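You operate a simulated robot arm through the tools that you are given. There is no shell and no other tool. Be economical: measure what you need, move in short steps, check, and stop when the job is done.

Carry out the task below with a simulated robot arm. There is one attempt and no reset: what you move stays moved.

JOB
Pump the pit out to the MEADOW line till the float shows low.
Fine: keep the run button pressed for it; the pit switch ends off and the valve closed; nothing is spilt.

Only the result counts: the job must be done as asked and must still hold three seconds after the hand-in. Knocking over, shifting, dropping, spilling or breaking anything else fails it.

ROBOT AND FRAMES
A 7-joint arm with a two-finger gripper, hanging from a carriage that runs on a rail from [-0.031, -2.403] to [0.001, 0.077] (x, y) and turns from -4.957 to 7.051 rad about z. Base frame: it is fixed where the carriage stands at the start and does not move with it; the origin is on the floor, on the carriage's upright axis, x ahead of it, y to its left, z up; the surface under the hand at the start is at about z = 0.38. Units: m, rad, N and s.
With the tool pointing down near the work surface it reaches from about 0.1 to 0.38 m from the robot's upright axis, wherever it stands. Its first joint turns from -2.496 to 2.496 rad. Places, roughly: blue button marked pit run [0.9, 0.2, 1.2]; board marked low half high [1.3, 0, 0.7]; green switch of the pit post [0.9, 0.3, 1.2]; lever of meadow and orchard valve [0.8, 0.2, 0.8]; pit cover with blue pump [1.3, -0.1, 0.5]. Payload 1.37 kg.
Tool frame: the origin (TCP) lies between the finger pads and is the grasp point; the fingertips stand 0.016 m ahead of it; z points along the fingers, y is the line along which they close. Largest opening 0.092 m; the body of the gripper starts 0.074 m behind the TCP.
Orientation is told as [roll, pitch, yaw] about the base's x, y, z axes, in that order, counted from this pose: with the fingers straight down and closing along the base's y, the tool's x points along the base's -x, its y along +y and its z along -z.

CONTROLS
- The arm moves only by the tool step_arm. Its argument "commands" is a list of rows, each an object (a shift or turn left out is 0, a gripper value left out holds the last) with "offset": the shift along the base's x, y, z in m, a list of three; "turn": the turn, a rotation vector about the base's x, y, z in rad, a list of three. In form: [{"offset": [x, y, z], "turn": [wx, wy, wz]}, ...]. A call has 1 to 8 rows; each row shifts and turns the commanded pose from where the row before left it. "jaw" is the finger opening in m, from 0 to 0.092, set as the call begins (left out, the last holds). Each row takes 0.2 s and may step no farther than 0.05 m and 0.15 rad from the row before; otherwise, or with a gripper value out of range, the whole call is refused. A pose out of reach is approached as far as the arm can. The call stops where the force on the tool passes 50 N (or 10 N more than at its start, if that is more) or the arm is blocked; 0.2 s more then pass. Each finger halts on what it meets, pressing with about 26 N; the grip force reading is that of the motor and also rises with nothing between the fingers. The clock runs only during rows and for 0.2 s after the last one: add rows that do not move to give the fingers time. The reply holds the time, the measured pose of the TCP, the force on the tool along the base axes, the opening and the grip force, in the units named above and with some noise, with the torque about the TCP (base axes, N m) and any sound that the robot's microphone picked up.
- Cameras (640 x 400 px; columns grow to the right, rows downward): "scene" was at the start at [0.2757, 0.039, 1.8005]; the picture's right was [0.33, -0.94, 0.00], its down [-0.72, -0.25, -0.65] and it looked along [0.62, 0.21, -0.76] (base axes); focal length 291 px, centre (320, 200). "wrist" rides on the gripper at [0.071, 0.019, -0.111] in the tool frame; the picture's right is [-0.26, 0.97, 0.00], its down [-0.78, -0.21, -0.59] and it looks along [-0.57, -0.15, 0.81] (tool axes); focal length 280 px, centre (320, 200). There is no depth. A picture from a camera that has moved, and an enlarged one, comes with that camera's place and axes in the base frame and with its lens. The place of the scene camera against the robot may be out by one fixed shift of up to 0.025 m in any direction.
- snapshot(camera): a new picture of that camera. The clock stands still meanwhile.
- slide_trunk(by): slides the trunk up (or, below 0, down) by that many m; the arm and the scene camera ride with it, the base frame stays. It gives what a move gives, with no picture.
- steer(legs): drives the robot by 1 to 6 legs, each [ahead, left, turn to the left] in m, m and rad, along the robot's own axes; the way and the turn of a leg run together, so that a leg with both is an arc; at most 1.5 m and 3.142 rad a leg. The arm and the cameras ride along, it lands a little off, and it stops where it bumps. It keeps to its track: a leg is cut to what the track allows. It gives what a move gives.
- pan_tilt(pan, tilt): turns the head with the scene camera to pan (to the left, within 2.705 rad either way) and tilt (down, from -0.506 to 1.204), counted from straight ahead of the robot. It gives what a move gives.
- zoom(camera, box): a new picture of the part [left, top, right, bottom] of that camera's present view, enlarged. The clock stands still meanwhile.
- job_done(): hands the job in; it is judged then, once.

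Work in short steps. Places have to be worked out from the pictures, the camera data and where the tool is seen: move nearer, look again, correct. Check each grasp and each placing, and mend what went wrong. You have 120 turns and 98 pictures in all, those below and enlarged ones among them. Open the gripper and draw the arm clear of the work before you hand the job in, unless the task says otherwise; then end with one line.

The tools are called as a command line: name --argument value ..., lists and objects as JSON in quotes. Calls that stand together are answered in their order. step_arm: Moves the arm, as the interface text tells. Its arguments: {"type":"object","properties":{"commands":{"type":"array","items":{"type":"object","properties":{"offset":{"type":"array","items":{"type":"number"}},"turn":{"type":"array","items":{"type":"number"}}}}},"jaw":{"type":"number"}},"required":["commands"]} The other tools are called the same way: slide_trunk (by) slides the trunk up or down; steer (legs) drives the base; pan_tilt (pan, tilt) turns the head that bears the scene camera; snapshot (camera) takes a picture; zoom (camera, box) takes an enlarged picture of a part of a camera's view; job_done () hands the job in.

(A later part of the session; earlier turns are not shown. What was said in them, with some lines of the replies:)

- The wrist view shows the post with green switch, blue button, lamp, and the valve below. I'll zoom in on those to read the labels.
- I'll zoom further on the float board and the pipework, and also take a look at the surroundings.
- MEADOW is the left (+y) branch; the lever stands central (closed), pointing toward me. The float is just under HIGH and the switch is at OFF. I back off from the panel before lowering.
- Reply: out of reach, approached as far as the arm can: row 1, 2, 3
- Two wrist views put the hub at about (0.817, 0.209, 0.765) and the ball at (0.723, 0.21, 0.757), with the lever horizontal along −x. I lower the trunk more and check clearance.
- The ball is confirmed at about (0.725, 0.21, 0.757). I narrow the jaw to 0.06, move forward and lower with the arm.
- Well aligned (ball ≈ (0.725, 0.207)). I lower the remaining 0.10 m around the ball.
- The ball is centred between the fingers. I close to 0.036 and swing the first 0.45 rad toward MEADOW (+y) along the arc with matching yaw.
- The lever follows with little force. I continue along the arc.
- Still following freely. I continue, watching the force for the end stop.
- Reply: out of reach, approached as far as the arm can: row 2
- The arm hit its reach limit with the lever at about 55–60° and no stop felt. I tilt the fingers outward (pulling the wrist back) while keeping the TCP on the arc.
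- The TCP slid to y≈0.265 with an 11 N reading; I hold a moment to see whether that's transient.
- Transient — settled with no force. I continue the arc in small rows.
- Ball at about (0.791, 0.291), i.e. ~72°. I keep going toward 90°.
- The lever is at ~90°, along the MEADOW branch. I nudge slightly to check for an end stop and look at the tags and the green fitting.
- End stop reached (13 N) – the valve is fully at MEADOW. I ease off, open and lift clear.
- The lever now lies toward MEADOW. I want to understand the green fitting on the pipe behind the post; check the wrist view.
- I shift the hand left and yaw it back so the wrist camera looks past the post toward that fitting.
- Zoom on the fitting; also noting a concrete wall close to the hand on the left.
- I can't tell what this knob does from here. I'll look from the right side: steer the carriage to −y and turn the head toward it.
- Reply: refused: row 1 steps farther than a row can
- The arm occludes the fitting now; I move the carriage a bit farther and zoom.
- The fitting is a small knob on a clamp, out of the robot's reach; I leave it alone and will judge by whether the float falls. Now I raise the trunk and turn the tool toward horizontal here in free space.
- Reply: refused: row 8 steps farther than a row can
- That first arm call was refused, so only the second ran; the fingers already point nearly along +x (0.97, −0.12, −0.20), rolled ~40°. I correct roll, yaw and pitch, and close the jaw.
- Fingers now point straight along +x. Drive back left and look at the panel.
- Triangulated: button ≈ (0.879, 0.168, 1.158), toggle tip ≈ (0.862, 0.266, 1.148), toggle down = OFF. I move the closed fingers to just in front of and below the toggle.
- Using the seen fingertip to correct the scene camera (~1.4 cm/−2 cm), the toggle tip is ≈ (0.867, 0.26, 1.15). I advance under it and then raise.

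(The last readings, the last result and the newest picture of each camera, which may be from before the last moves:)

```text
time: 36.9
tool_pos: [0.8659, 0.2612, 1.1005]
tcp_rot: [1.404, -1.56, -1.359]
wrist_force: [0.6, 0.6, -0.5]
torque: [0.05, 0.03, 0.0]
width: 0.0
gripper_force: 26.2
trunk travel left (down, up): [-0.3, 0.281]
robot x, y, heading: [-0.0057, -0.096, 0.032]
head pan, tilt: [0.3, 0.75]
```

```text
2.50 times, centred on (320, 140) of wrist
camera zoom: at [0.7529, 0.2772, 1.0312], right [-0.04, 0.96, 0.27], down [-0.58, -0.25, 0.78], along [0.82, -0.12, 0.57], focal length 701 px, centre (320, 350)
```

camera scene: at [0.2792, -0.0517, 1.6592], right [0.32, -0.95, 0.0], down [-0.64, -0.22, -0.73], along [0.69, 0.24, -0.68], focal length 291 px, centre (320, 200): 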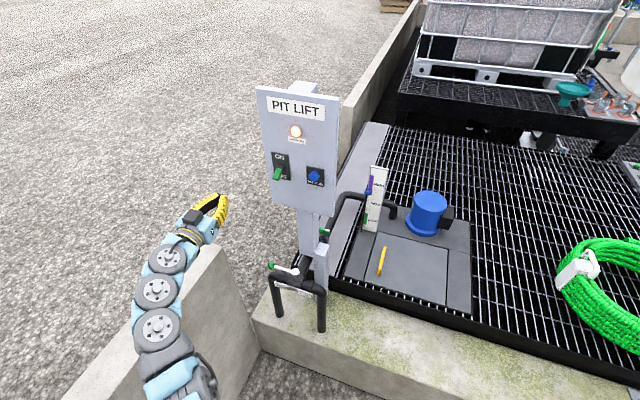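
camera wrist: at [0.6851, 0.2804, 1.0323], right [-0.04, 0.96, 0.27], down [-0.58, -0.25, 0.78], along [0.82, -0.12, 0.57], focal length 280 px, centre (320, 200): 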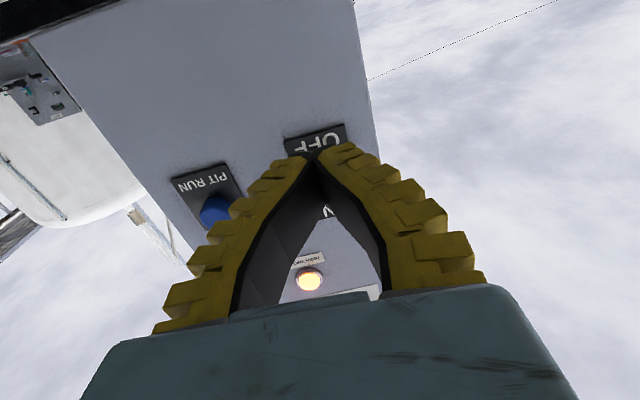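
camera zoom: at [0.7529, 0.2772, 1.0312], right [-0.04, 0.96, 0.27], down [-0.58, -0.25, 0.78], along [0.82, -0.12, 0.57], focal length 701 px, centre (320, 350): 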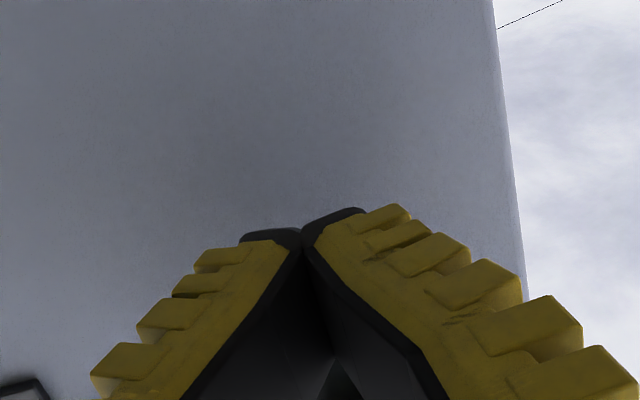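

The fingertips sit directly below the toggle, nearly at the panel. Now I raise.

step_arm --commands '[{"offset": [0, 0, 0.015]}, {"offset": [0, 0, 0.015]}, {"offset": [0, 0, 0.015]}, {"offset": [0, 0, 0.015]}]'

zoom --camera "scene" --box '[240, 120, 340, 220]'

```text
time: 37.9
tool_pos: [0.8612, 0.2625, 1.1523]
tcp_rot: [0.487, -1.556, -0.442]
wrist_force: [-0.8, 3.1, -28.0]
torque: [0.07, 0.24, 0.01]
width: 0.0058
gripper_force: 27.7
trunk travel left (down, up): [-0.3, 0.281]
robot x, y, heading: [-0.002, -0.0988, 0.026]
head pan, tilt: [0.3, 0.75]
```

```text
4.00 times, centred on (290, 170) of scene
camera zoom: at [0.2776, -0.0521, 1.6577], right [0.32, -0.95, 0.0], down [-0.65, -0.22, -0.73], along [0.69, 0.24, -0.68], focal length 1164 px, centre (440, 320)
```

zoom: 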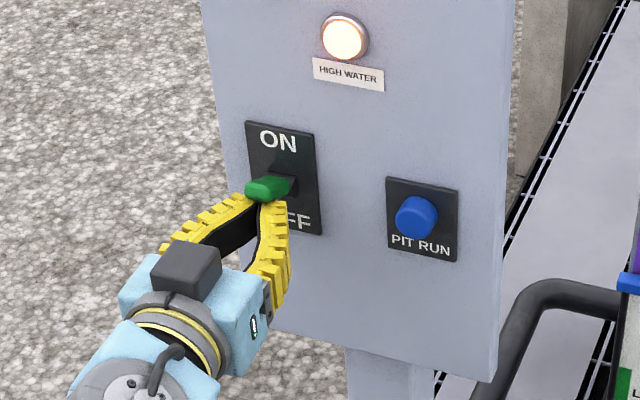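

The toggle has been lifted to about horizontal; continue upward.

step_arm --commands '[{"offset": [0, 0, 0.012]}, {"offset": [0, 0, 0.012]}, {}]'

zoom --camera "scene" --box '[240, 120, 340, 220]'

```text
time: 38.3
tool_pos: [0.8611, 0.2633, 1.1528]
tcp_rot: [0.168, -1.542, -0.121]
wrist_force: [-9.7, -1.6, -18.0]
torque: [0.01, 0.04, -0.1]
width: 0.0061
gripper_force: 28.0
trunk travel left (down, up): [-0.3, 0.281]
robot x, y, heading: [-0.0028, -0.0963, 0.031]
head pan, tilt: [0.3, 0.75]
stopped in row 1: the force on the tool passed its limit at 55 N (the readings are from after the stop); the commanded pose is now the measured one
```

```text
4.00 times, centred on (290, 170) of scene
camera zoom: at [0.2776, -0.0521, 1.6586], right [0.32, -0.95, 0.0], down [-0.65, -0.22, -0.73], along [0.69, 0.24, -0.68], focal length 1164 px, centre (440, 320)
```

zoom: 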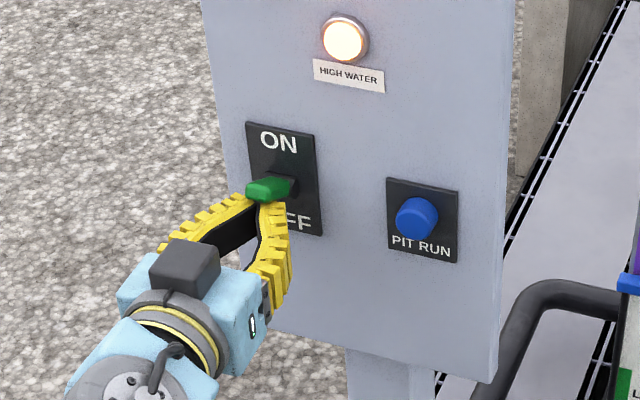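

The fingertips are wedged at the toggle's base collar. I ease down slightly, draw back 1.2 cm, and lift at the toggle's tip instead.

step_arm --commands '[{"offset": [0, 0, -0.006]}, {"offset": [-0.012, 0, 0]}, {"offset": [0, 0, 0.01]}, {"offset": [0, 0, 0.01]}, {"offset": [0, 0, 0.01]}]'

zoom --camera "scene" --box '[240, 120, 340, 220]'

```text
time: 39.5
tool_pos: [0.8453, 0.2626, 1.1784]
tcp_rot: [0.23, -1.546, -0.185]
wrist_force: [-21.9, -1.6, -24.3]
torque: [0.0, 0.38, -0.07]
width: 0.0059
gripper_force: 28.3
trunk travel left (down, up): [-0.3, 0.281]
robot x, y, heading: [-0.0022, -0.1014, 0.029]
head pan, tilt: [0.3, 0.75]
```

```text
4.00 times, centred on (290, 170) of scene
camera zoom: at [0.2764, -0.0521, 1.6577], right [0.32, -0.95, 0.0], down [-0.65, -0.22, -0.73], along [0.69, 0.24, -0.69], focal length 1164 px, centre (440, 320)
```

zoom: 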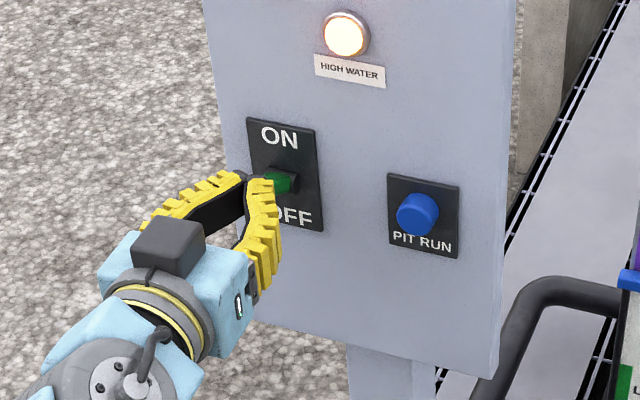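

The toggle is now caught between the fingertips, just past centre. I lift another bit.

step_arm --commands '[{"offset": [0, 0, 0.008]}, {"offset": [0.0, 0, 0.008]}, {"offset": [0, 0, 0.008]}, {}]'

zoom --camera "scene" --box '[240, 120, 340, 220]'

```text
time: 40.5
tool_pos: [0.8522, 0.2638, 1.2088]
tcp_rot: [0.426, -1.552, -0.383]
wrist_force: [-0.4, -0.2, -0.8]
torque: [-0.03, -0.01, 0.01]
width: 0.0
gripper_force: 28.1
trunk travel left (down, up): [-0.3, 0.281]
robot x, y, heading: [0.0009, -0.0997, 0.031]
head pan, tilt: [0.3, 0.75]
```

```text
4.00 times, centred on (290, 170) of scene
camera zoom: at [0.2793, -0.0516, 1.6592], right [0.32, -0.95, 0.0], down [-0.65, -0.22, -0.73], along [0.69, 0.24, -0.68], focal length 1164 px, centre (440, 320)
```

zoom: 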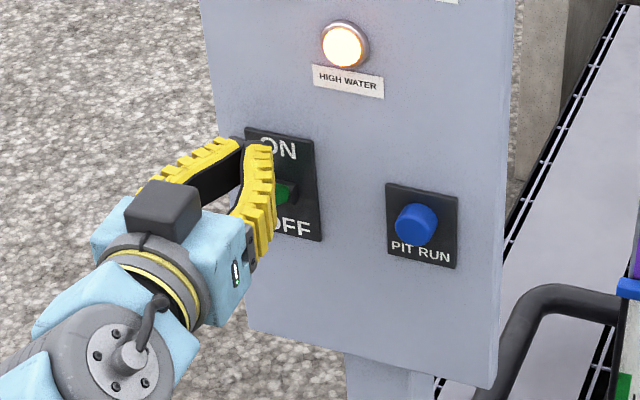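

The fingers came free. I back away to see the toggle.

step_arm --commands '[{"offset": [-0.04, 0, 0]}, {"offset": [-0.04, 0, 0]}, {"offset": [0, -0.04, 0]}]'

snapshot --camera "wrist"

zoom --camera "scene" --box '[240, 120, 340, 220]'

```text
time: 41.3
tool_pos: [0.7708, 0.2233, 1.2067]
tcp_rot: [0.406, -1.552, -0.359]
wrist_force: [0.2, -0.3, 0.9]
torque: [-0.02, 0.01, -0.03]
width: 0.0
gripper_force: 28.0
trunk travel left (down, up): [-0.3, 0.281]
robot x, y, heading: [-0.0025, -0.1013, 0.028]
head pan, tilt: [0.3, 0.75]
```

```text
53 pictures are left
camera wrist: at [0.6575, 0.2376, 1.1395], right [-0.04, 0.96, 0.27], down [-0.57, -0.24, 0.79], along [0.82, -0.12, 0.55], focal length 280 px, centre (320, 200)
```

wrist: 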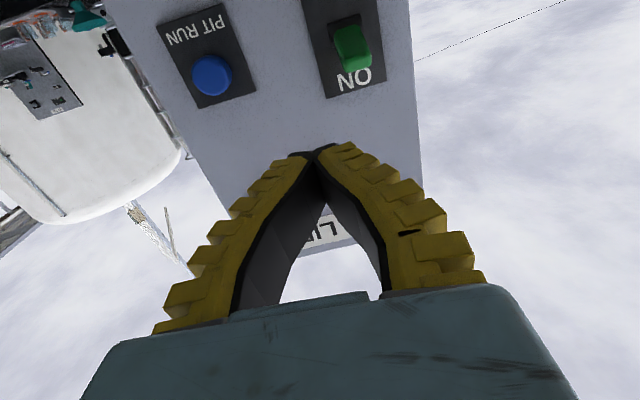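

```text
4.00 times, centred on (290, 170) of scene
camera zoom: at [0.2791, -0.0516, 1.6592], right [0.32, -0.95, 0.0], down [-0.65, -0.22, -0.73], along [0.69, 0.24, -0.68], focal length 1164 px, centre (440, 320)
```

zoom: 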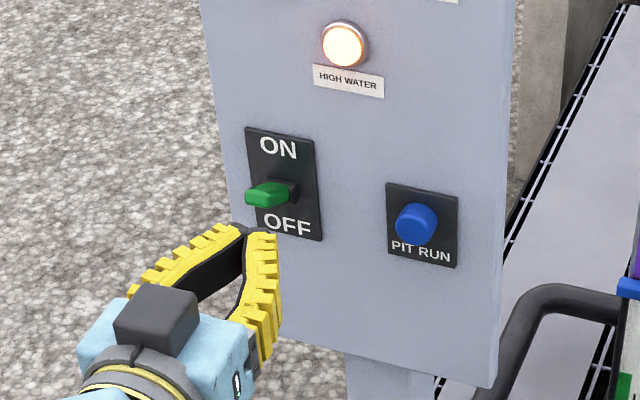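

The toggle now points up at ON. Wrist view confirms the button at ≈ (0.888, 0.157, 1.16); I move in front of it.

step_arm --commands '[{"offset": [0, -0.033, -0.023]}, {"offset": [0, -0.033, -0.023]}, {"offset": [0.03, 0, 0]}, {"offset": [0.03, 0, 0]}, {}]'

snapshot --camera "scene"

zoom --camera "wrist" --box '[220, 60, 420, 220]'

```text
time: 42.5
tool_pos: [0.8321, 0.1568, 1.162]
tcp_rot: [0.373, -1.552, -0.328]
wrist_force: [0.1, -0.1, 1.1]
torque: [-0.02, 0.0, 0.02]
width: 0.0001
gripper_force: 27.9
trunk travel left (down, up): [-0.3, 0.281]
robot x, y, heading: [-0.0015, -0.0999, 0.027]
head pan, tilt: [0.3, 0.75]
```

```text
51 pictures are left
camera scene: at [0.2793, -0.0516, 1.6592], right [0.32, -0.95, 0.0], down [-0.65, -0.22, -0.73], along [0.69, 0.24, -0.68], focal length 291 px, centre (320, 200)
```

scene: 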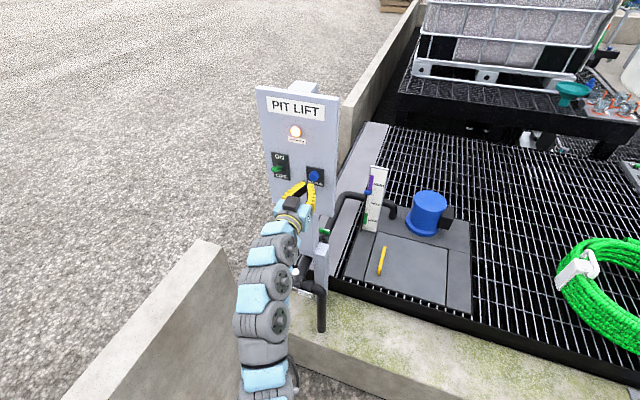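

```text
2.50 times, centred on (320, 140) of wrist
camera zoom: at [0.7185, 0.1713, 1.0931], right [-0.04, 0.96, 0.27], down [-0.56, -0.24, 0.79], along [0.82, -0.12, 0.55], focal length 701 px, centre (320, 350)
```

zoom: 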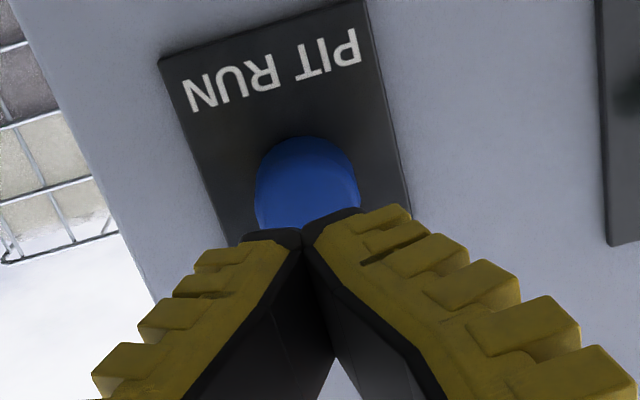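

Aligned, and the float board is visible. Press in small steps.

step_arm --commands '[{"offset": [0.025, 0, 0]}, {"offset": [0.012, 0, 0]}, {"offset": [0.006, 0, 0]}, {"offset": [0.004, 0, 0]}]'

zoom --camera "scene" --box '[270, 120, 450, 250]'

```text
time: 43.5
tool_pos: [0.8779, 0.1569, 1.1618]
tcp_rot: [0.364, -1.552, -0.32]
wrist_force: [-10.2, -1.7, 4.6]
torque: [-0.07, -0.08, -0.07]
width: 0.006
gripper_force: 28.2
trunk travel left (down, up): [-0.3, 0.281]
robot x, y, heading: [-0.0037, -0.0951, 0.031]
head pan, tilt: [0.3, 0.75]
heard: click
```

```text
3.08 times, centred on (360, 185) of scene
camera zoom: at [0.2788, -0.0516, 1.6591], right [0.32, -0.95, 0.0], down [-0.65, -0.22, -0.73], along [0.69, 0.24, -0.68], focal length 896 px, centre (197, 246)
```

zoom: 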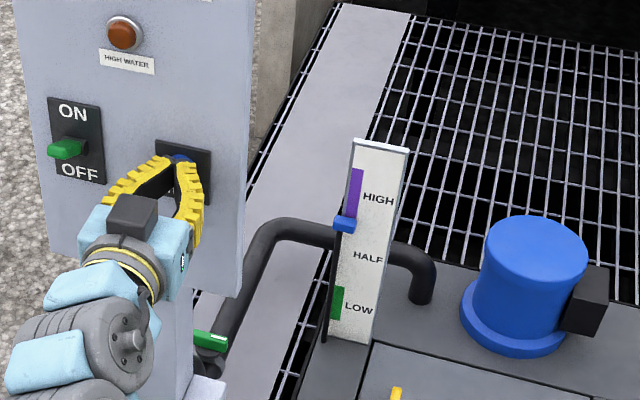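

Click heard and the HIGH WATER lamp went out. I hold and watch the float.

step_arm --commands '[{}, {}, {}, {}, {}, {}]'

zoom --camera "scene" --box '[270, 120, 450, 250]'

```text
time: 44.9
tool_pos: [0.8772, 0.1564, 1.1611]
tcp_rot: [0.377, -1.551, -0.334]
wrist_force: [-8.4, -0.1, 2.1]
torque: [-0.03, -0.08, -0.04]
width: 0.006
gripper_force: 27.8
trunk travel left (down, up): [-0.3, 0.281]
robot x, y, heading: [-0.0012, -0.0973, 0.03]
head pan, tilt: [0.3, 0.75]
```

```text
3.08 times, centred on (360, 185) of scene
camera zoom: at [0.2787, -0.0515, 1.6589], right [0.32, -0.95, 0.0], down [-0.65, -0.22, -0.73], along [0.69, 0.24, -0.68], focal length 896 px, centre (197, 246)
```

zoom: 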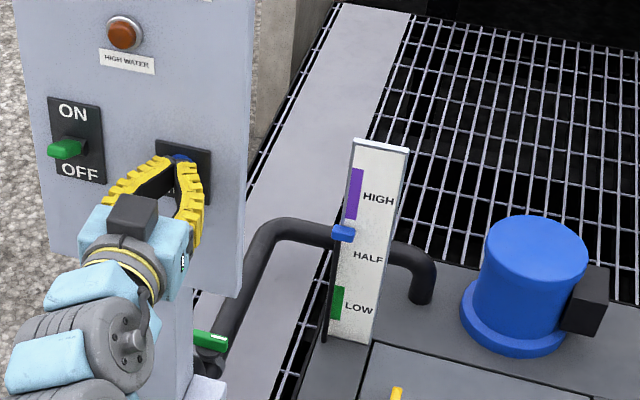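

The float is falling (~8 px/s in this zoom); pumping works. LOW is ~70 px further, so I hold on.

step_arm --commands '[{}, {}, {}, {}, {}, {}, {}, {}]'

step_arm --commands '[{}, {}, {}, {}, {}, {}, {}, {}]'

snapshot --camera "scene"

zoom --camera "scene" --box '[270, 120, 450, 250]'

```text
time: 46.7
tool_pos: [0.8772, 0.1559, 1.1607]
tcp_rot: [0.371, -1.55, -0.328]
wrist_force: [-8.3, 0.5, 0.5]
torque: [0.05, -0.07, -0.03]
width: 0.006
gripper_force: 27.8
trunk travel left (down, up): [-0.3, 0.281]
robot x, y, heading: [0.0003, -0.0982, 0.037]
head pan, tilt: [0.3, 0.75]
```

```text
time: 48.5
tool_pos: [0.8781, 0.1558, 1.1612]
tcp_rot: [0.37, -1.549, -0.324]
wrist_force: [-8.4, 0.8, 0.8]
torque: [-0.01, -0.06, -0.08]
width: 0.0061
gripper_force: 27.8
trunk travel left (down, up): [-0.3, 0.281]
robot x, y, heading: [-0.0026, -0.1, 0.031]
head pan, tilt: [0.3, 0.75]
```

```text
47 pictures are left
camera scene: at [0.2786, -0.0516, 1.6589], right [0.32, -0.95, 0.0], down [-0.65, -0.22, -0.73], along [0.69, 0.24, -0.68], focal length 291 px, centre (320, 200)
```

scene: 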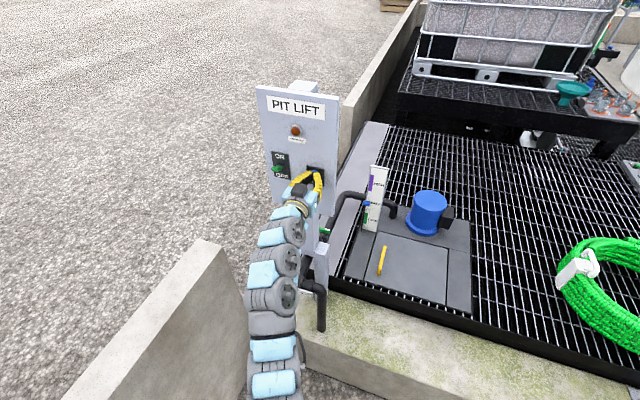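

```text
3.08 times, centred on (360, 185) of scene
camera zoom: at [0.2786, -0.0516, 1.6589], right [0.32, -0.95, 0.0], down [-0.65, -0.22, -0.73], along [0.69, 0.24, -0.68], focal length 896 px, centre (197, 246)
```

zoom: 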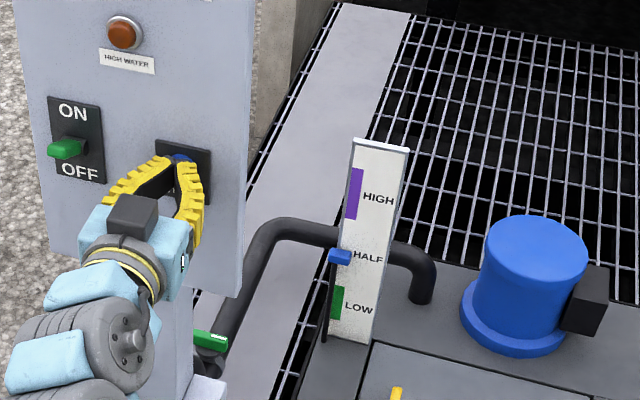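

At HALF. About 7 s more to the centre of LOW; hold 5.4 s and recheck.

step_arm --commands '[{}, {}, {}, {}, {}, {}, {}, {}]'

step_arm --commands '[{}, {}, {}, {}, {}, {}, {}, {}]'

step_arm --commands '[{}, {}, {}, {}, {}, {}, {}]'

zoom --camera "scene" --box '[335, 155, 405, 235]'

```text
time: 50.3
tool_pos: [0.8776, 0.1558, 1.16]
tcp_rot: [0.369, -1.551, -0.324]
wrist_force: [-7.6, 0.0, -0.5]
torque: [0.06, -0.07, -0.03]
width: 0.0062
gripper_force: 27.8
trunk travel left (down, up): [-0.3, 0.281]
robot x, y, heading: [0.001, -0.0979, 0.031]
head pan, tilt: [0.3, 0.75]
```

```text
time: 52.1
tool_pos: [0.878, 0.1562, 1.1605]
tcp_rot: [0.368, -1.548, -0.325]
wrist_force: [-8.4, -0.3, -0.4]
torque: [-0.02, -0.04, -0.03]
width: 0.0058
gripper_force: 28.0
trunk travel left (down, up): [-0.3, 0.281]
robot x, y, heading: [-0.001, -0.0974, 0.029]
head pan, tilt: [0.3, 0.75]
```

```text
time: 53.7
tool_pos: [0.8777, 0.1567, 1.1625]
tcp_rot: [0.368, -1.551, -0.322]
wrist_force: [-7.9, 0.7, 0.2]
torque: [-0.01, -0.01, -0.06]
width: 0.0063
gripper_force: 27.8
trunk travel left (down, up): [-0.3, 0.281]
robot x, y, heading: [0.0004, -0.0985, 0.03]
head pan, tilt: [0.3, 0.75]
```

```text
5.00 times, centred on (370, 195) of scene
camera zoom: at [0.2786, -0.0516, 1.6589], right [0.32, -0.95, 0.0], down [-0.65, -0.22, -0.73], along [0.69, 0.24, -0.68], focal length 1456 px, centre (70, 225)
```

zoom: 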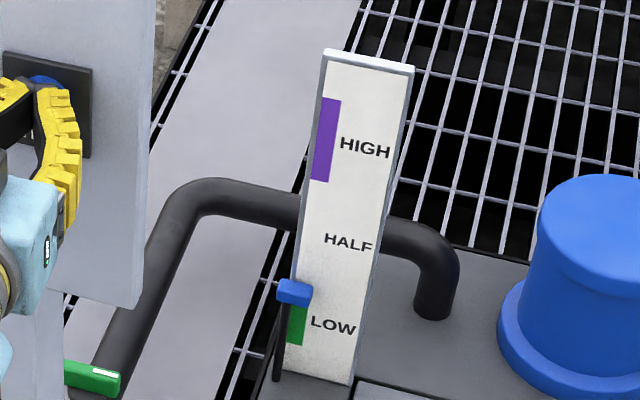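

The float is entering the LOW band's top. Hold ~2 s more.

step_arm --commands '[{}, {}, {}, {}, {}, {}, {}, {}]'

zoom --camera "scene" --box '[335, 155, 405, 235]'

```text
time: 55.5
tool_pos: [0.8773, 0.1547, 1.1612]
tcp_rot: [0.366, -1.551, -0.322]
wrist_force: [-8.7, 0.5, -0.2]
torque: [-0.02, -0.06, -0.04]
width: 0.0062
gripper_force: 27.9
trunk travel left (down, up): [-0.3, 0.281]
robot x, y, heading: [0.0001, -0.0962, 0.031]
head pan, tilt: [0.3, 0.75]
```

```text
5.00 times, centred on (370, 195) of scene
camera zoom: at [0.2786, -0.0516, 1.6589], right [0.32, -0.95, 0.0], down [-0.65, -0.22, -0.73], along [0.69, 0.24, -0.68], focal length 1456 px, centre (70, 225)
```

zoom: 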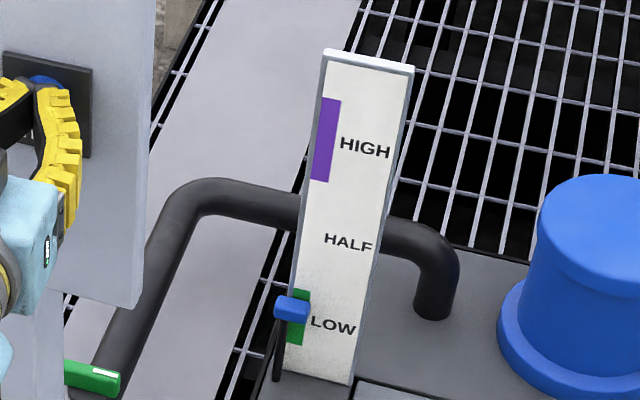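

The float is inside the LOW band, slightly above centre. One more second, then release.

step_arm --commands '[{}, {}, {}, {}, {}, {"offset": [-0.03, 0, 0]}, {"offset": [-0.03, 0, 0]}]'

zoom --camera "scene" --box '[270, 120, 450, 250]'

```text
time: 57.1
tool_pos: [0.8217, 0.1559, 1.1606]
tcp_rot: [0.375, -1.551, -0.33]
wrist_force: [0.3, -0.2, -0.4]
torque: [-0.01, 0.0, 0.0]
width: 0.0
gripper_force: 27.8
trunk travel left (down, up): [-0.3, 0.281]
robot x, y, heading: [0.0004, -0.1021, 0.03]
head pan, tilt: [0.3, 0.75]
```

```text
3.08 times, centred on (360, 185) of scene
camera zoom: at [0.2792, -0.0518, 1.6591], right [0.32, -0.95, 0.0], down [-0.65, -0.22, -0.73], along [0.69, 0.24, -0.68], focal length 896 px, centre (197, 246)
```

zoom: 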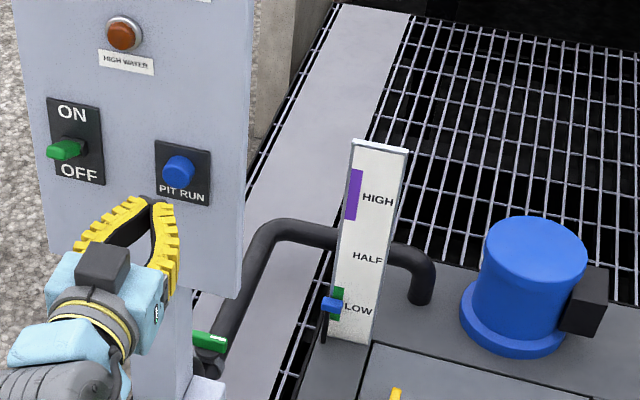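

The float rests mid-LOW and the button is released. Now to the toggle: go above it, then push down to OFF.

step_arm --commands '[{"offset": [-0.03, 0, 0.02]}, {"offset": [0, 0.032, 0.03]}, {"offset": [0, 0.032, 0.025]}, {"offset": [0, 0.032, 0]}, {"offset": [0.03, 0, 0]}, {"offset": [0.03, 0, 0]}, {}]'

zoom --camera "scene" --box '[240, 120, 340, 220]'

zoom --camera "wrist" --box '[220, 20, 420, 220]'

```text
time: 58.7
tool_pos: [0.8485, 0.2559, 1.2384]
tcp_rot: [0.399, -1.552, -0.352]
wrist_force: [-0.1, -0.3, 0.7]
torque: [0.01, 0.01, -0.01]
width: 0.0002
gripper_force: 28.1
trunk travel left (down, up): [-0.3, 0.281]
robot x, y, heading: [0.0005, -0.0994, 0.031]
head pan, tilt: [0.3, 0.75]
```

```text
4.00 times, centred on (290, 170) of scene
camera zoom: at [0.2793, -0.0516, 1.6593], right [0.32, -0.95, 0.0], down [-0.65, -0.22, -0.73], along [0.69, 0.24, -0.68], focal length 1164 px, centre (440, 320)
```

zoom: 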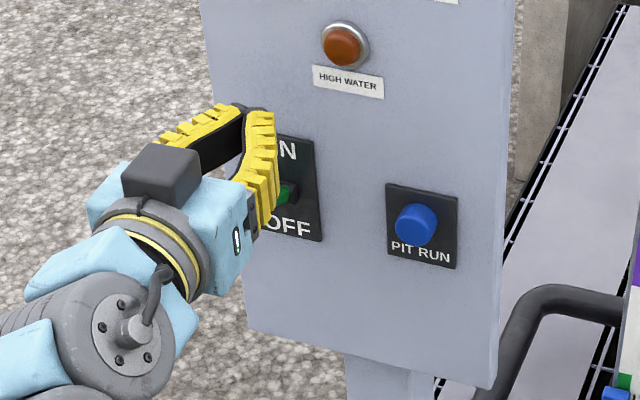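

```text
2.00 times, centred on (320, 120) of wrist
camera zoom: at [0.735, 0.2716, 1.1708], right [-0.04, 0.96, 0.27], down [-0.56, -0.24, 0.79], along [0.82, -0.12, 0.55], focal length 561 px, centre (320, 360)
```

zoom: 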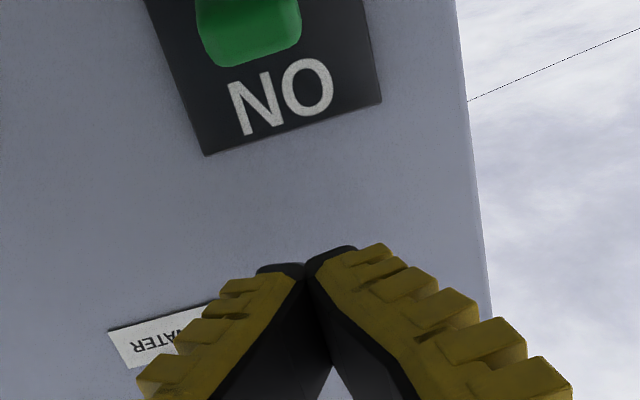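

Toggle tip seen at y≈0.260, z≈1.177. I shift slightly in y so one finger bears on it, advance 1 cm and press down.

step_arm --commands '[{"offset": [0.012, -0.004, 0]}, {"offset": [0, 0, -0.02]}, {"offset": [0, 0, -0.015]}, {"offset": [0, 0, -0.015]}, {"offset": [0, 0, -0.012]}, {}]'

zoom --camera "scene" --box '[240, 120, 340, 220]'

```text
time: 60.1
tool_pos: [0.8597, 0.2504, 1.1747]
tcp_rot: [0.39, -1.552, -0.343]
wrist_force: [-0.5, -0.5, -0.1]
torque: [-0.03, -0.01, -0.02]
width: 0.0
gripper_force: 28.0
trunk travel left (down, up): [-0.3, 0.281]
robot x, y, heading: [-0.0008, -0.0976, 0.028]
head pan, tilt: [0.3, 0.75]
```

```text
4.00 times, centred on (290, 170) of scene
camera zoom: at [0.2792, -0.0516, 1.6592], right [0.32, -0.95, 0.0], down [-0.65, -0.22, -0.73], along [0.69, 0.24, -0.68], focal length 1164 px, centre (440, 320)
```

zoom: 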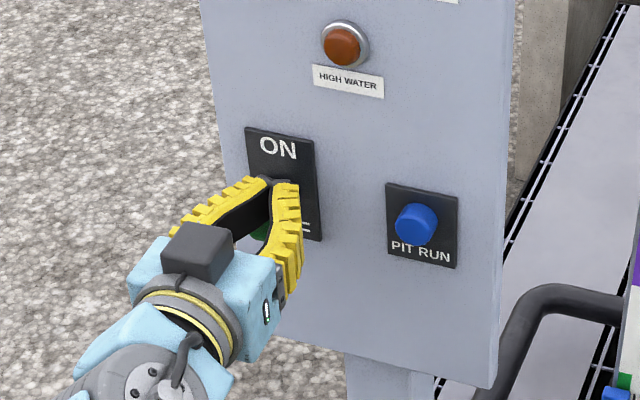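

The toggle seems to have snapped down. I back off and check.

step_arm --commands '[{"offset": [-0.04, 0, 0.015]}, {"offset": [-0.04, 0, 0]}, {"offset": [-0.03, 0.03, 0]}]'

zoom --camera "scene" --box '[240, 120, 340, 220]'

snapshot --camera "wrist"

```text
time: 60.9
tool_pos: [0.7484, 0.2809, 1.1903]
tcp_rot: [0.367, -1.553, -0.323]
wrist_force: [0.2, -0.8, -0.2]
torque: [-0.03, -0.01, 0.03]
width: 0.0
gripper_force: 27.7
trunk travel left (down, up): [-0.3, 0.281]
robot x, y, heading: [0.0, -0.1013, 0.031]
head pan, tilt: [0.3, 0.75]
```

```text
4.00 times, centred on (290, 170) of scene
camera zoom: at [0.2793, -0.0517, 1.6592], right [0.32, -0.95, 0.0], down [-0.65, -0.22, -0.73], along [0.69, 0.24, -0.68], focal length 1164 px, centre (440, 320)
```

zoom: 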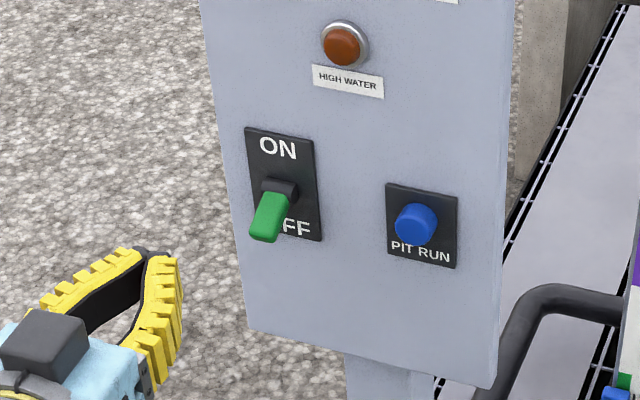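

```text
38 pictures are left
camera wrist: at [0.6356, 0.2951, 1.1229], right [-0.04, 0.96, 0.27], down [-0.56, -0.24, 0.79], along [0.82, -0.12, 0.55], focal length 280 px, centre (320, 200)
```

wrist: 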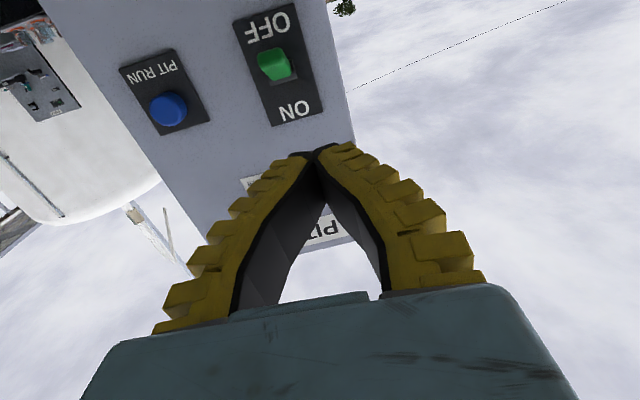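

The switch is back to OFF exactly as at the start. Next: return the valve lever to centre. I move the hand right, drive the carriage back to y≈0 and lower the trunk.

step_arm --commands '[{"offset": [-0.02, -0.03, 0]}, {"offset": [0, -0.035, 0]}, {"offset": [0, -0.035, 0]}]'

steer --legs '[[0, 0.1, -0.03]]'

slide_trunk --by -0.2

step_arm --commands '[{"turn": [0, 0.15, 0]}, {"turn": [0, 0.15, 0]}, {"turn": [0, 0.15, 0]}, {"turn": [0, 0.15, 0]}, {"turn": [0, 0.15, 0]}, {"turn": [0, 0.15, 0]}, {"turn": [0, 0.15, 0]}, {"turn": [0, 0.15, 0]}]' --jaw 0.06

snapshot --camera "wrist"

```text
time: 61.7
tool_pos: [0.7294, 0.1798, 1.1922]
tcp_rot: [0.359, -1.551, -0.315]
wrist_force: [-0.4, 0.4, -0.2]
torque: [0.03, 0.04, 0.0]
width: 0.0
gripper_force: 28.0
trunk travel left (down, up): [-0.3, 0.281]
robot x, y, heading: [-0.0047, -0.1019, 0.033]
head pan, tilt: [0.3, 0.75]
```

```text
time: 62.9
tool_pos: [0.7401, 0.2555, 1.1922]
tcp_rot: [0.385, -1.553, -0.372]
wrist_force: [-0.5, -0.7, 0.4]
torque: [0.01, 0.01, -0.01]
width: 0.0
gripper_force: 27.8
trunk travel left (down, up): [-0.3, 0.281]
robot x, y, heading: [-0.0012, 0.0006, -0.002]
head pan, tilt: [0.3, 0.75]
```

```text
time: 65.0
tool_pos: [0.7404, 0.2564, 0.9913]
tcp_rot: [0.384, -1.553, -0.369]
wrist_force: [-0.6, 0.7, -0.3]
torque: [-0.01, 0.0, 0.0]
width: 0.0
gripper_force: 28.1
trunk travel left (down, up): [-0.1, 0.481]
robot x, y, heading: [0.0002, 0.0012, -0.007]
head pan, tilt: [0.3, 0.75]
```

```text
time: 67.0
tool_pos: [0.7181, 0.3341, 1.0004]
tcp_rot: [0.043, -0.368, 0.102]
wrist_force: [-0.1, 1.4, 0.0]
torque: [-0.06, 0.01, -0.06]
width: 0.0626
gripper_force: 1.7
out of reach, approached as far as the arm can: row 8
trunk travel left (down, up): [-0.1, 0.481]
robot x, y, heading: [-0.002, -0.0008, 0.001]
head pan, tilt: [0.3, 0.75]
stopped in row 8: the arm was blocked; the commanded pose is now the measured one
```

```text
37 pictures are left
camera wrist: at [0.6111, 0.3387, 1.0801], right [0.13, 0.98, 0.13], down [0.54, -0.18, 0.82], along [0.83, -0.04, -0.55], focal length 280 px, centre (320, 200)
```

wrist: 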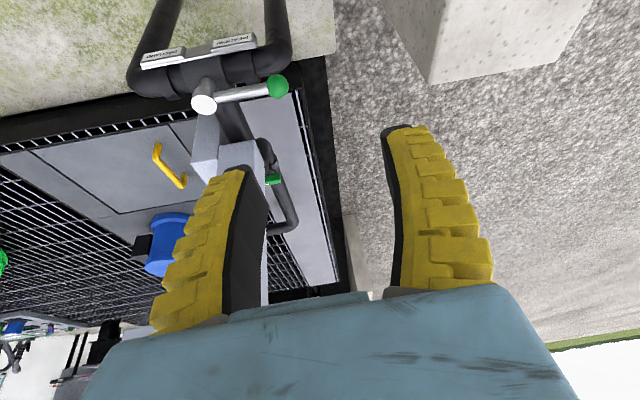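

The arm got blocked with TCP at y≈0.334 (low force). Check the scene before continuing.

snapshot --camera "scene"

```text
36 pictures are left
camera scene: at [0.2816, 0.0382, 1.4593], right [0.3, -0.96, 0.0], down [-0.65, -0.2, -0.73], along [0.7, 0.22, -0.68], focal length 291 px, centre (320, 200)
```

scene: 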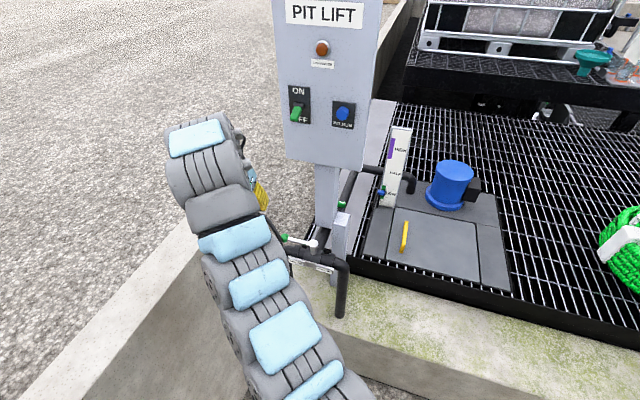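

No collision visible; just an awkward posture. I lower a bit, shift right and begin yawing about the finger axis.

step_arm --commands '[{"offset": [0, -0.01, -0.02], "turn": [0.05, 0, -0.138]}, {"offset": [0, -0.01, -0.02], "turn": [0.05, 0, -0.138]}, {"offset": [0, -0.01, -0.02], "turn": [0.05, 0, -0.138]}, {"offset": [0, 0, -0.02], "turn": [0.05, 0, -0.138]}, {"turn": [0.05, 0, -0.138]}, {"turn": [0.05, 0, -0.138]}]'

```text
time: 68.4
tool_pos: [0.719, 0.3035, 0.9208]
tcp_rot: [0.328, -0.263, -0.827]
wrist_force: [-0.3, -0.5, 0.3]
torque: [0.01, -0.01, 0.02]
width: 0.0625
gripper_force: 1.8
trunk travel left (down, up): [-0.1, 0.481]
robot x, y, heading: [-0.0006, 0.0007, 0.001]
head pan, tilt: [0.3, 0.75]
```

Working. Continue the yaw.

step_arm --commands '[{"turn": [0.05, 0, -0.138]}, {"turn": [0.05, 0, -0.138]}, {"turn": [0.05, 0, -0.138]}, {"turn": [0.05, 0, -0.138]}, {"turn": [0.05, 0, -0.138]}]'

snapshot --camera "wrist"

```text
time: 69.6
tool_pos: [0.7184, 0.3032, 0.9205]
tcp_rot: [0.422, -0.037, -1.535]
wrist_force: [-1.0, 1.2, 1.6]
torque: [0.0, 0.01, 0.01]
width: 0.0624
gripper_force: 1.6
trunk travel left (down, up): [-0.1, 0.481]
robot x, y, heading: [0.0021, -0.0006, 0.002]
head pan, tilt: [0.3, 0.75]
```

```text
35 pictures are left
camera wrist: at [0.6874, 0.3784, 1.0272], right [0.89, -0.21, 0.4], down [-0.41, -0.78, 0.48], along [0.21, -0.59, -0.78], focal length 280 px, centre (320, 200)
```

wrist: 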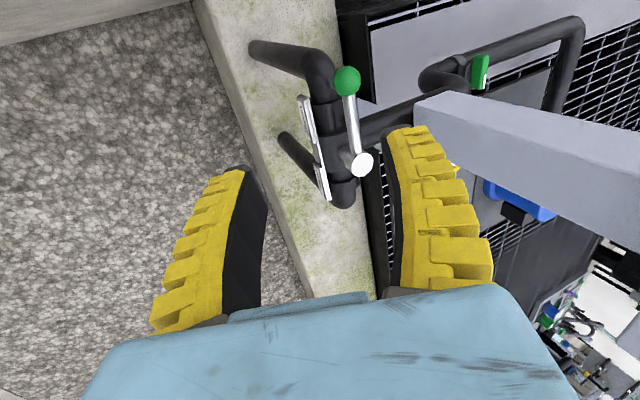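

Ball confirmed at (0.822, 0.299). I move above it and descend around it.

step_arm --commands '[{"offset": [0.035, -0.002, -0.01]}, {"offset": [0.035, -0.003, -0.01]}, {"offset": [0.032, 0, 0], "turn": [0, 0.06, 0]}, {"turn": [0, 0.06, 0]}, {}]' --jaw 0.05

snapshot --camera "wrist"

```text
time: 70.8
tool_pos: [0.8196, 0.3016, 0.8994]
tcp_rot: [0.3, -0.032, -1.526]
wrist_force: [0.2, -0.2, -0.7]
torque: [-0.01, 0.0, 0.0]
width: 0.0528
gripper_force: 1.9
trunk travel left (down, up): [-0.1, 0.481]
robot x, y, heading: [0.0005, -0.0014, 0.004]
head pan, tilt: [0.3, 0.75]
```

```text
34 pictures are left
camera wrist: at [0.8021, 0.3743, 1.0094], right [0.93, -0.21, 0.29], down [-0.34, -0.78, 0.52], along [0.12, -0.59, -0.8], focal length 280 px, centre (320, 200)
```

wrist: 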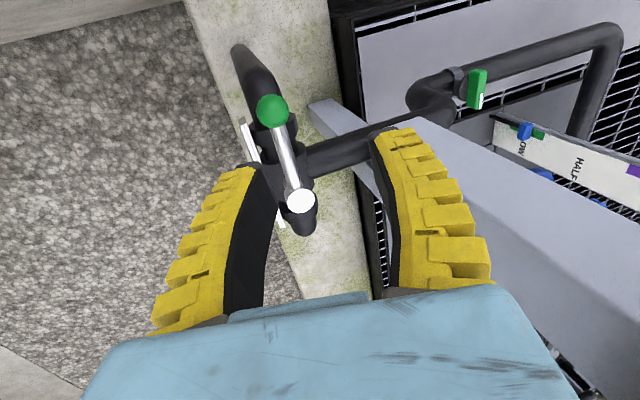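

Ball directly below (0.8195, 0.299). Descend.

step_arm --commands '[{"offset": [0, 0, -0.035]}, {"offset": [0, 0, -0.035]}, {"offset": [0, -0.001, -0.035]}, {"offset": [0, 0, -0.027]}, {}]'

snapshot --camera "wrist"

```text
time: 72.0
tool_pos: [0.8203, 0.2997, 0.7681]
tcp_rot: [0.302, -0.031, -1.528]
wrist_force: [0.8, -0.2, -0.9]
torque: [0.0, 0.0, 0.03]
width: 0.0528
gripper_force: 2.2
trunk travel left (down, up): [-0.1, 0.481]
robot x, y, heading: [0.0012, 0.0006, -0.002]
head pan, tilt: [0.3, 0.75]
```

```text
33 pictures are left
camera wrist: at [0.802, 0.3734, 0.8784], right [0.93, -0.21, 0.29], down [-0.34, -0.78, 0.52], along [0.12, -0.59, -0.8], focal length 280 px, centre (320, 200)
```

wrist: 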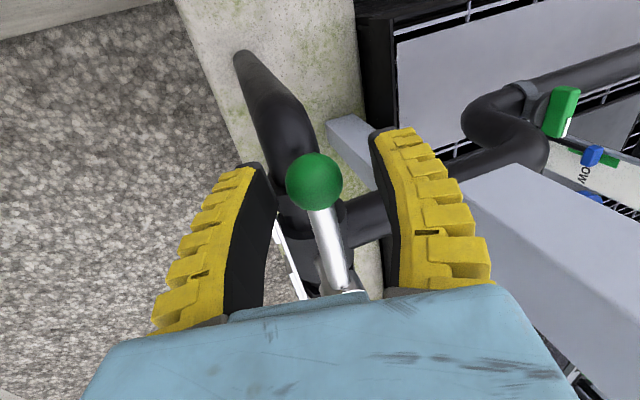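

Straddling the ball. Close to 0.036 and swing back toward centre, first half.

step_arm --commands '[{}, {"offset": [-0.009, -0.0005, 0], "turn": [0, 0, 0.07]}, {"offset": [-0.0137, -0.002, 0], "turn": [0, 0, 0.15]}, {"offset": [-0.0131, -0.0041, 0], "turn": [0, 0, 0.15]}, {"offset": [-0.0125, -0.0059, 0], "turn": [0, 0, 0.15]}, {"offset": [-0.0114, -0.0077, 0], "turn": [0, 0, 0.15]}]' --jaw 0.036

snapshot --camera "wrist"

```text
time: 73.4
tool_pos: [0.7578, 0.2781, 0.7656]
tcp_rot: [0.299, -0.033, -0.856]
wrist_force: [-0.6, -0.5, -0.4]
torque: [0.05, -0.02, 0.0]
width: 0.0394
gripper_force: 2.7
trunk travel left (down, up): [-0.1, 0.481]
robot x, y, heading: [0.0013, -0.0004, -0.0]
head pan, tilt: [0.3, 0.75]
```

```text
32 pictures are left
camera wrist: at [0.6984, 0.3256, 0.8761], right [0.86, 0.41, 0.29], down [0.22, -0.82, 0.52], along [0.46, -0.39, -0.8], focal length 280 px, centre (320, 200)
```

wrist: 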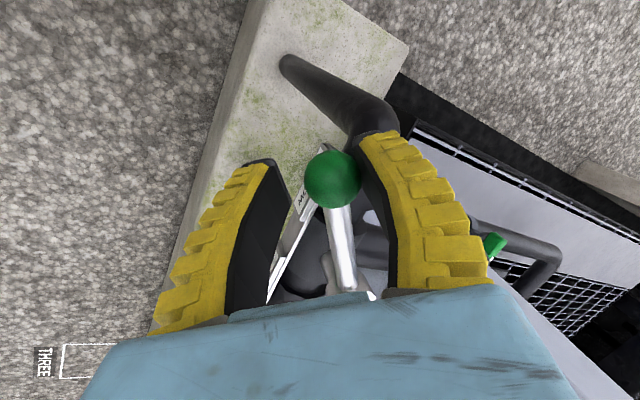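

The lever follows. Complete the arc toward centre.

step_arm --commands '[{"offset": [-0.0101, -0.0094, 0], "turn": [0, 0, 0.15]}, {"offset": [-0.0086, -0.0108, 0], "turn": [0, 0, 0.15]}, {"offset": [-0.0069, -0.0119, 0], "turn": [0, 0, 0.15]}, {"offset": [-0.0051, -0.0128, 0], "turn": [0, 0, 0.15]}, {"offset": [-0.0031, -0.0115, 0], "turn": [0, 0, 0.15]}, {"offset": [-0.001, -0.0115, 0], "turn": [0, 0, 0.1]}, {}]'

snapshot --camera "wrist"

```text
time: 75.0
tool_pos: [0.7246, 0.2109, 0.7683]
tcp_rot: [0.301, -0.033, -0.008]
wrist_force: [-0.2, -0.1, 0.3]
torque: [0.01, 0.01, 0.03]
width: 0.0394
gripper_force: 2.4
trunk travel left (down, up): [-0.1, 0.481]
robot x, y, heading: [-0.0015, 0.0005, 0.002]
head pan, tilt: [0.3, 0.75]
```

```text
31 pictures are left
camera wrist: at [0.6507, 0.1962, 0.878], right [0.26, 0.92, 0.29], down [0.76, -0.38, 0.52], along [0.6, 0.09, -0.8], focal length 280 px, centre (320, 200)
```

wrist: 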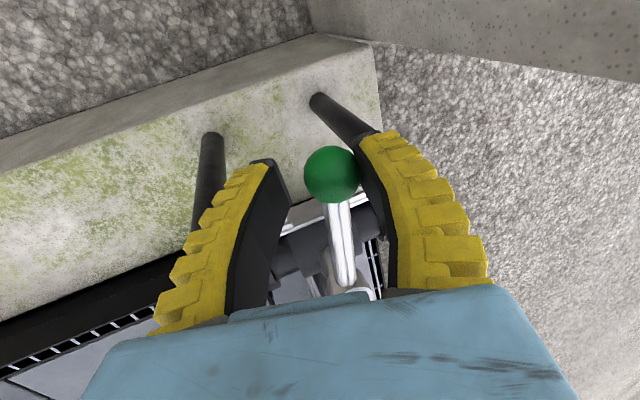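

Ball at y≈0.2195; centre is ≈0.2085. Nudge −0.011.

step_arm --commands '[{"offset": [0, -0.006, 0]}, {"offset": [0, -0.005, 0]}, {}]'

zoom --camera "wrist" --box '[220, 60, 460, 310]'

```text
time: 75.8
tool_pos: [0.7252, 0.1995, 0.7673]
tcp_rot: [0.301, -0.032, -0.01]
wrist_force: [-0.5, -0.3, -0.8]
torque: [-0.02, 0.0, 0.02]
width: 0.0396
gripper_force: 2.3
trunk travel left (down, up): [-0.1, 0.481]
robot x, y, heading: [-0.0009, 0.0014, 0.003]
head pan, tilt: [0.3, 0.75]
```

```text
1.60 times, centred on (340, 185) of wrist
camera zoom: at [0.6509, 0.1852, 0.8778], right [0.26, 0.92, 0.29], down [0.76, -0.38, 0.52], along [0.6, 0.09, -0.8], focal length 449 px, centre (288, 224)
```

zoom: 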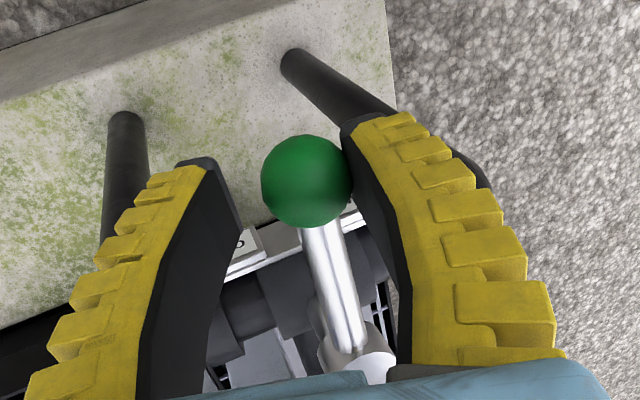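

Ball at y≈0.2088 — centred. Open, lift straight out, and check against the starting picture.

step_arm --commands '[{}, {"offset": [0, 0.004, 0]}, {"offset": [0, 0, 0.04]}, {"offset": [0, 0, 0.04]}, {"offset": [0, 0, 0.04]}, {"offset": [-0.02, 0, 0.03]}]' --jaw 0.06

snapshot --camera "wrist"

snapshot --camera "scene"

```text
time: 77.2
tool_pos: [0.7196, 0.2046, 0.8974]
tcp_rot: [0.301, -0.03, -0.011]
wrist_force: [-0.4, -0.6, 0.7]
torque: [0.0, -0.02, -0.02]
width: 0.0626
gripper_force: 1.4
out of reach, approached as far as the arm can: row 6
trunk travel left (down, up): [-0.1, 0.481]
robot x, y, heading: [0.0032, -0.0015, -0.002]
head pan, tilt: [0.3, 0.75]
```

```text
29 pictures are left
camera wrist: at [0.6442, 0.1911, 1.0073], right [0.26, 0.92, 0.29], down [0.76, -0.38, 0.52], along [0.59, 0.09, -0.8], focal length 280 px, centre (320, 200)
```

wrist: 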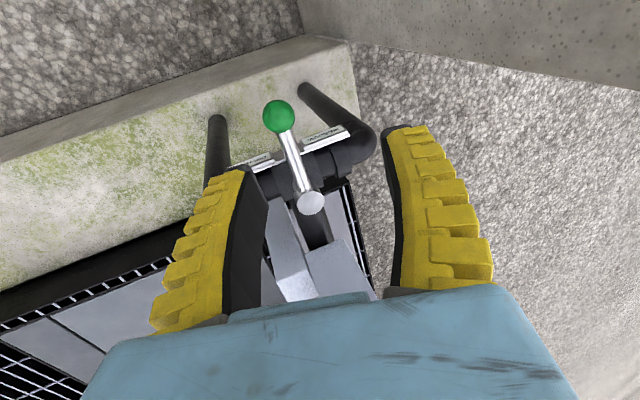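

```text
28 pictures are left
camera scene: at [0.2814, 0.0387, 1.4592], right [0.3, -0.96, 0.0], down [-0.65, -0.2, -0.73], along [0.7, 0.22, -0.68], focal length 291 px, centre (320, 200)
```

scene: 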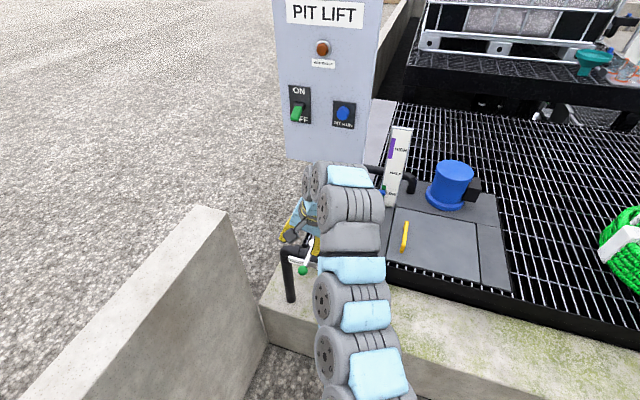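

Ball and hub share y≈0.208: the valve is centred/closed. I draw clear by driving the carriage away to the right, then do a final check.

steer --legs '[[0, -0.6, 0]]'

pan_tilt --pan 0.7 --tilt 0.6

snapshot --camera "scene"

zoom --camera "scene" --box '[200, 80, 400, 280]'

```text
time: 80.6
tool_pos: [0.7126, -0.3952, 0.8966]
tcp_rot: [0.302, -0.029, -0.014]
wrist_force: [-0.2, -0.7, -0.8]
torque: [-0.04, 0.01, 0.03]
width: 0.0625
gripper_force: 1.3
trunk travel left (down, up): [-0.1, 0.481]
robot x, y, heading: [-0.0095, -0.5983, -0.007]
head pan, tilt: [0.3, 0.75]
```

```text
time: 81.5
tool_pos: [0.7126, -0.3951, 0.897]
tcp_rot: [0.303, -0.029, -0.015]
wrist_force: [0.4, -0.1, -0.7]
torque: [0.01, 0.0, -0.01]
width: 0.0625
gripper_force: 1.9
trunk travel left (down, up): [-0.1, 0.481]
robot x, y, heading: [-0.0089, -0.5948, -0.01]
head pan, tilt: [0.7, 0.6]
```

```text
27 pictures are left
camera scene: at [0.2624, -0.5263, 1.4721], right [0.64, -0.77, 0.0], down [-0.43, -0.36, -0.82], along [0.63, 0.53, -0.57], focal length 291 px, centre (320, 200)
```

scene: 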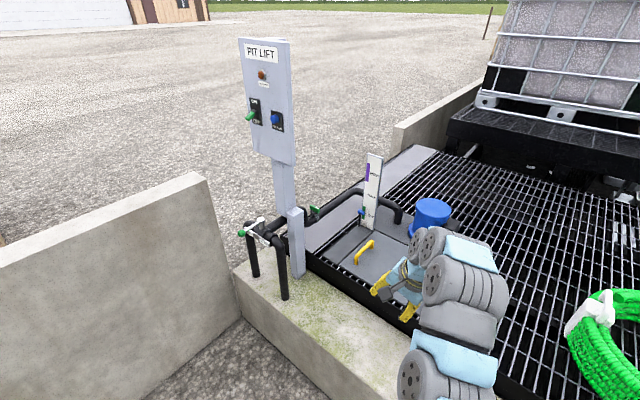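

```text
2.00 times, centred on (300, 180) of scene
camera zoom: at [0.2624, -0.5263, 1.4721], right [0.64, -0.77, 0.0], down [-0.43, -0.36, -0.82], along [0.63, 0.53, -0.57], focal length 582 px, centre (360, 240)
```

zoom: 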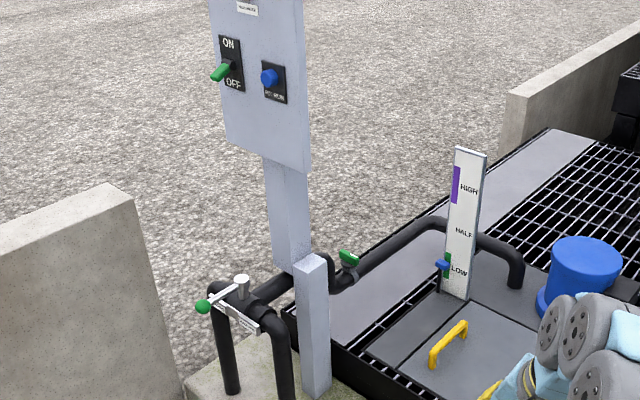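

The float rests at LOW, the switch is at OFF, the lever is centred, there is no visible spill, and the arm is clear. Handing in.

job_done

```text
The job is handed in.
```

I pumped the pit out to the MEADOW line until the float sat in the LOW band. The run button was held throughout, the pit switch is back at OFF, the valve lever is centred (closed), and I saw no spill.
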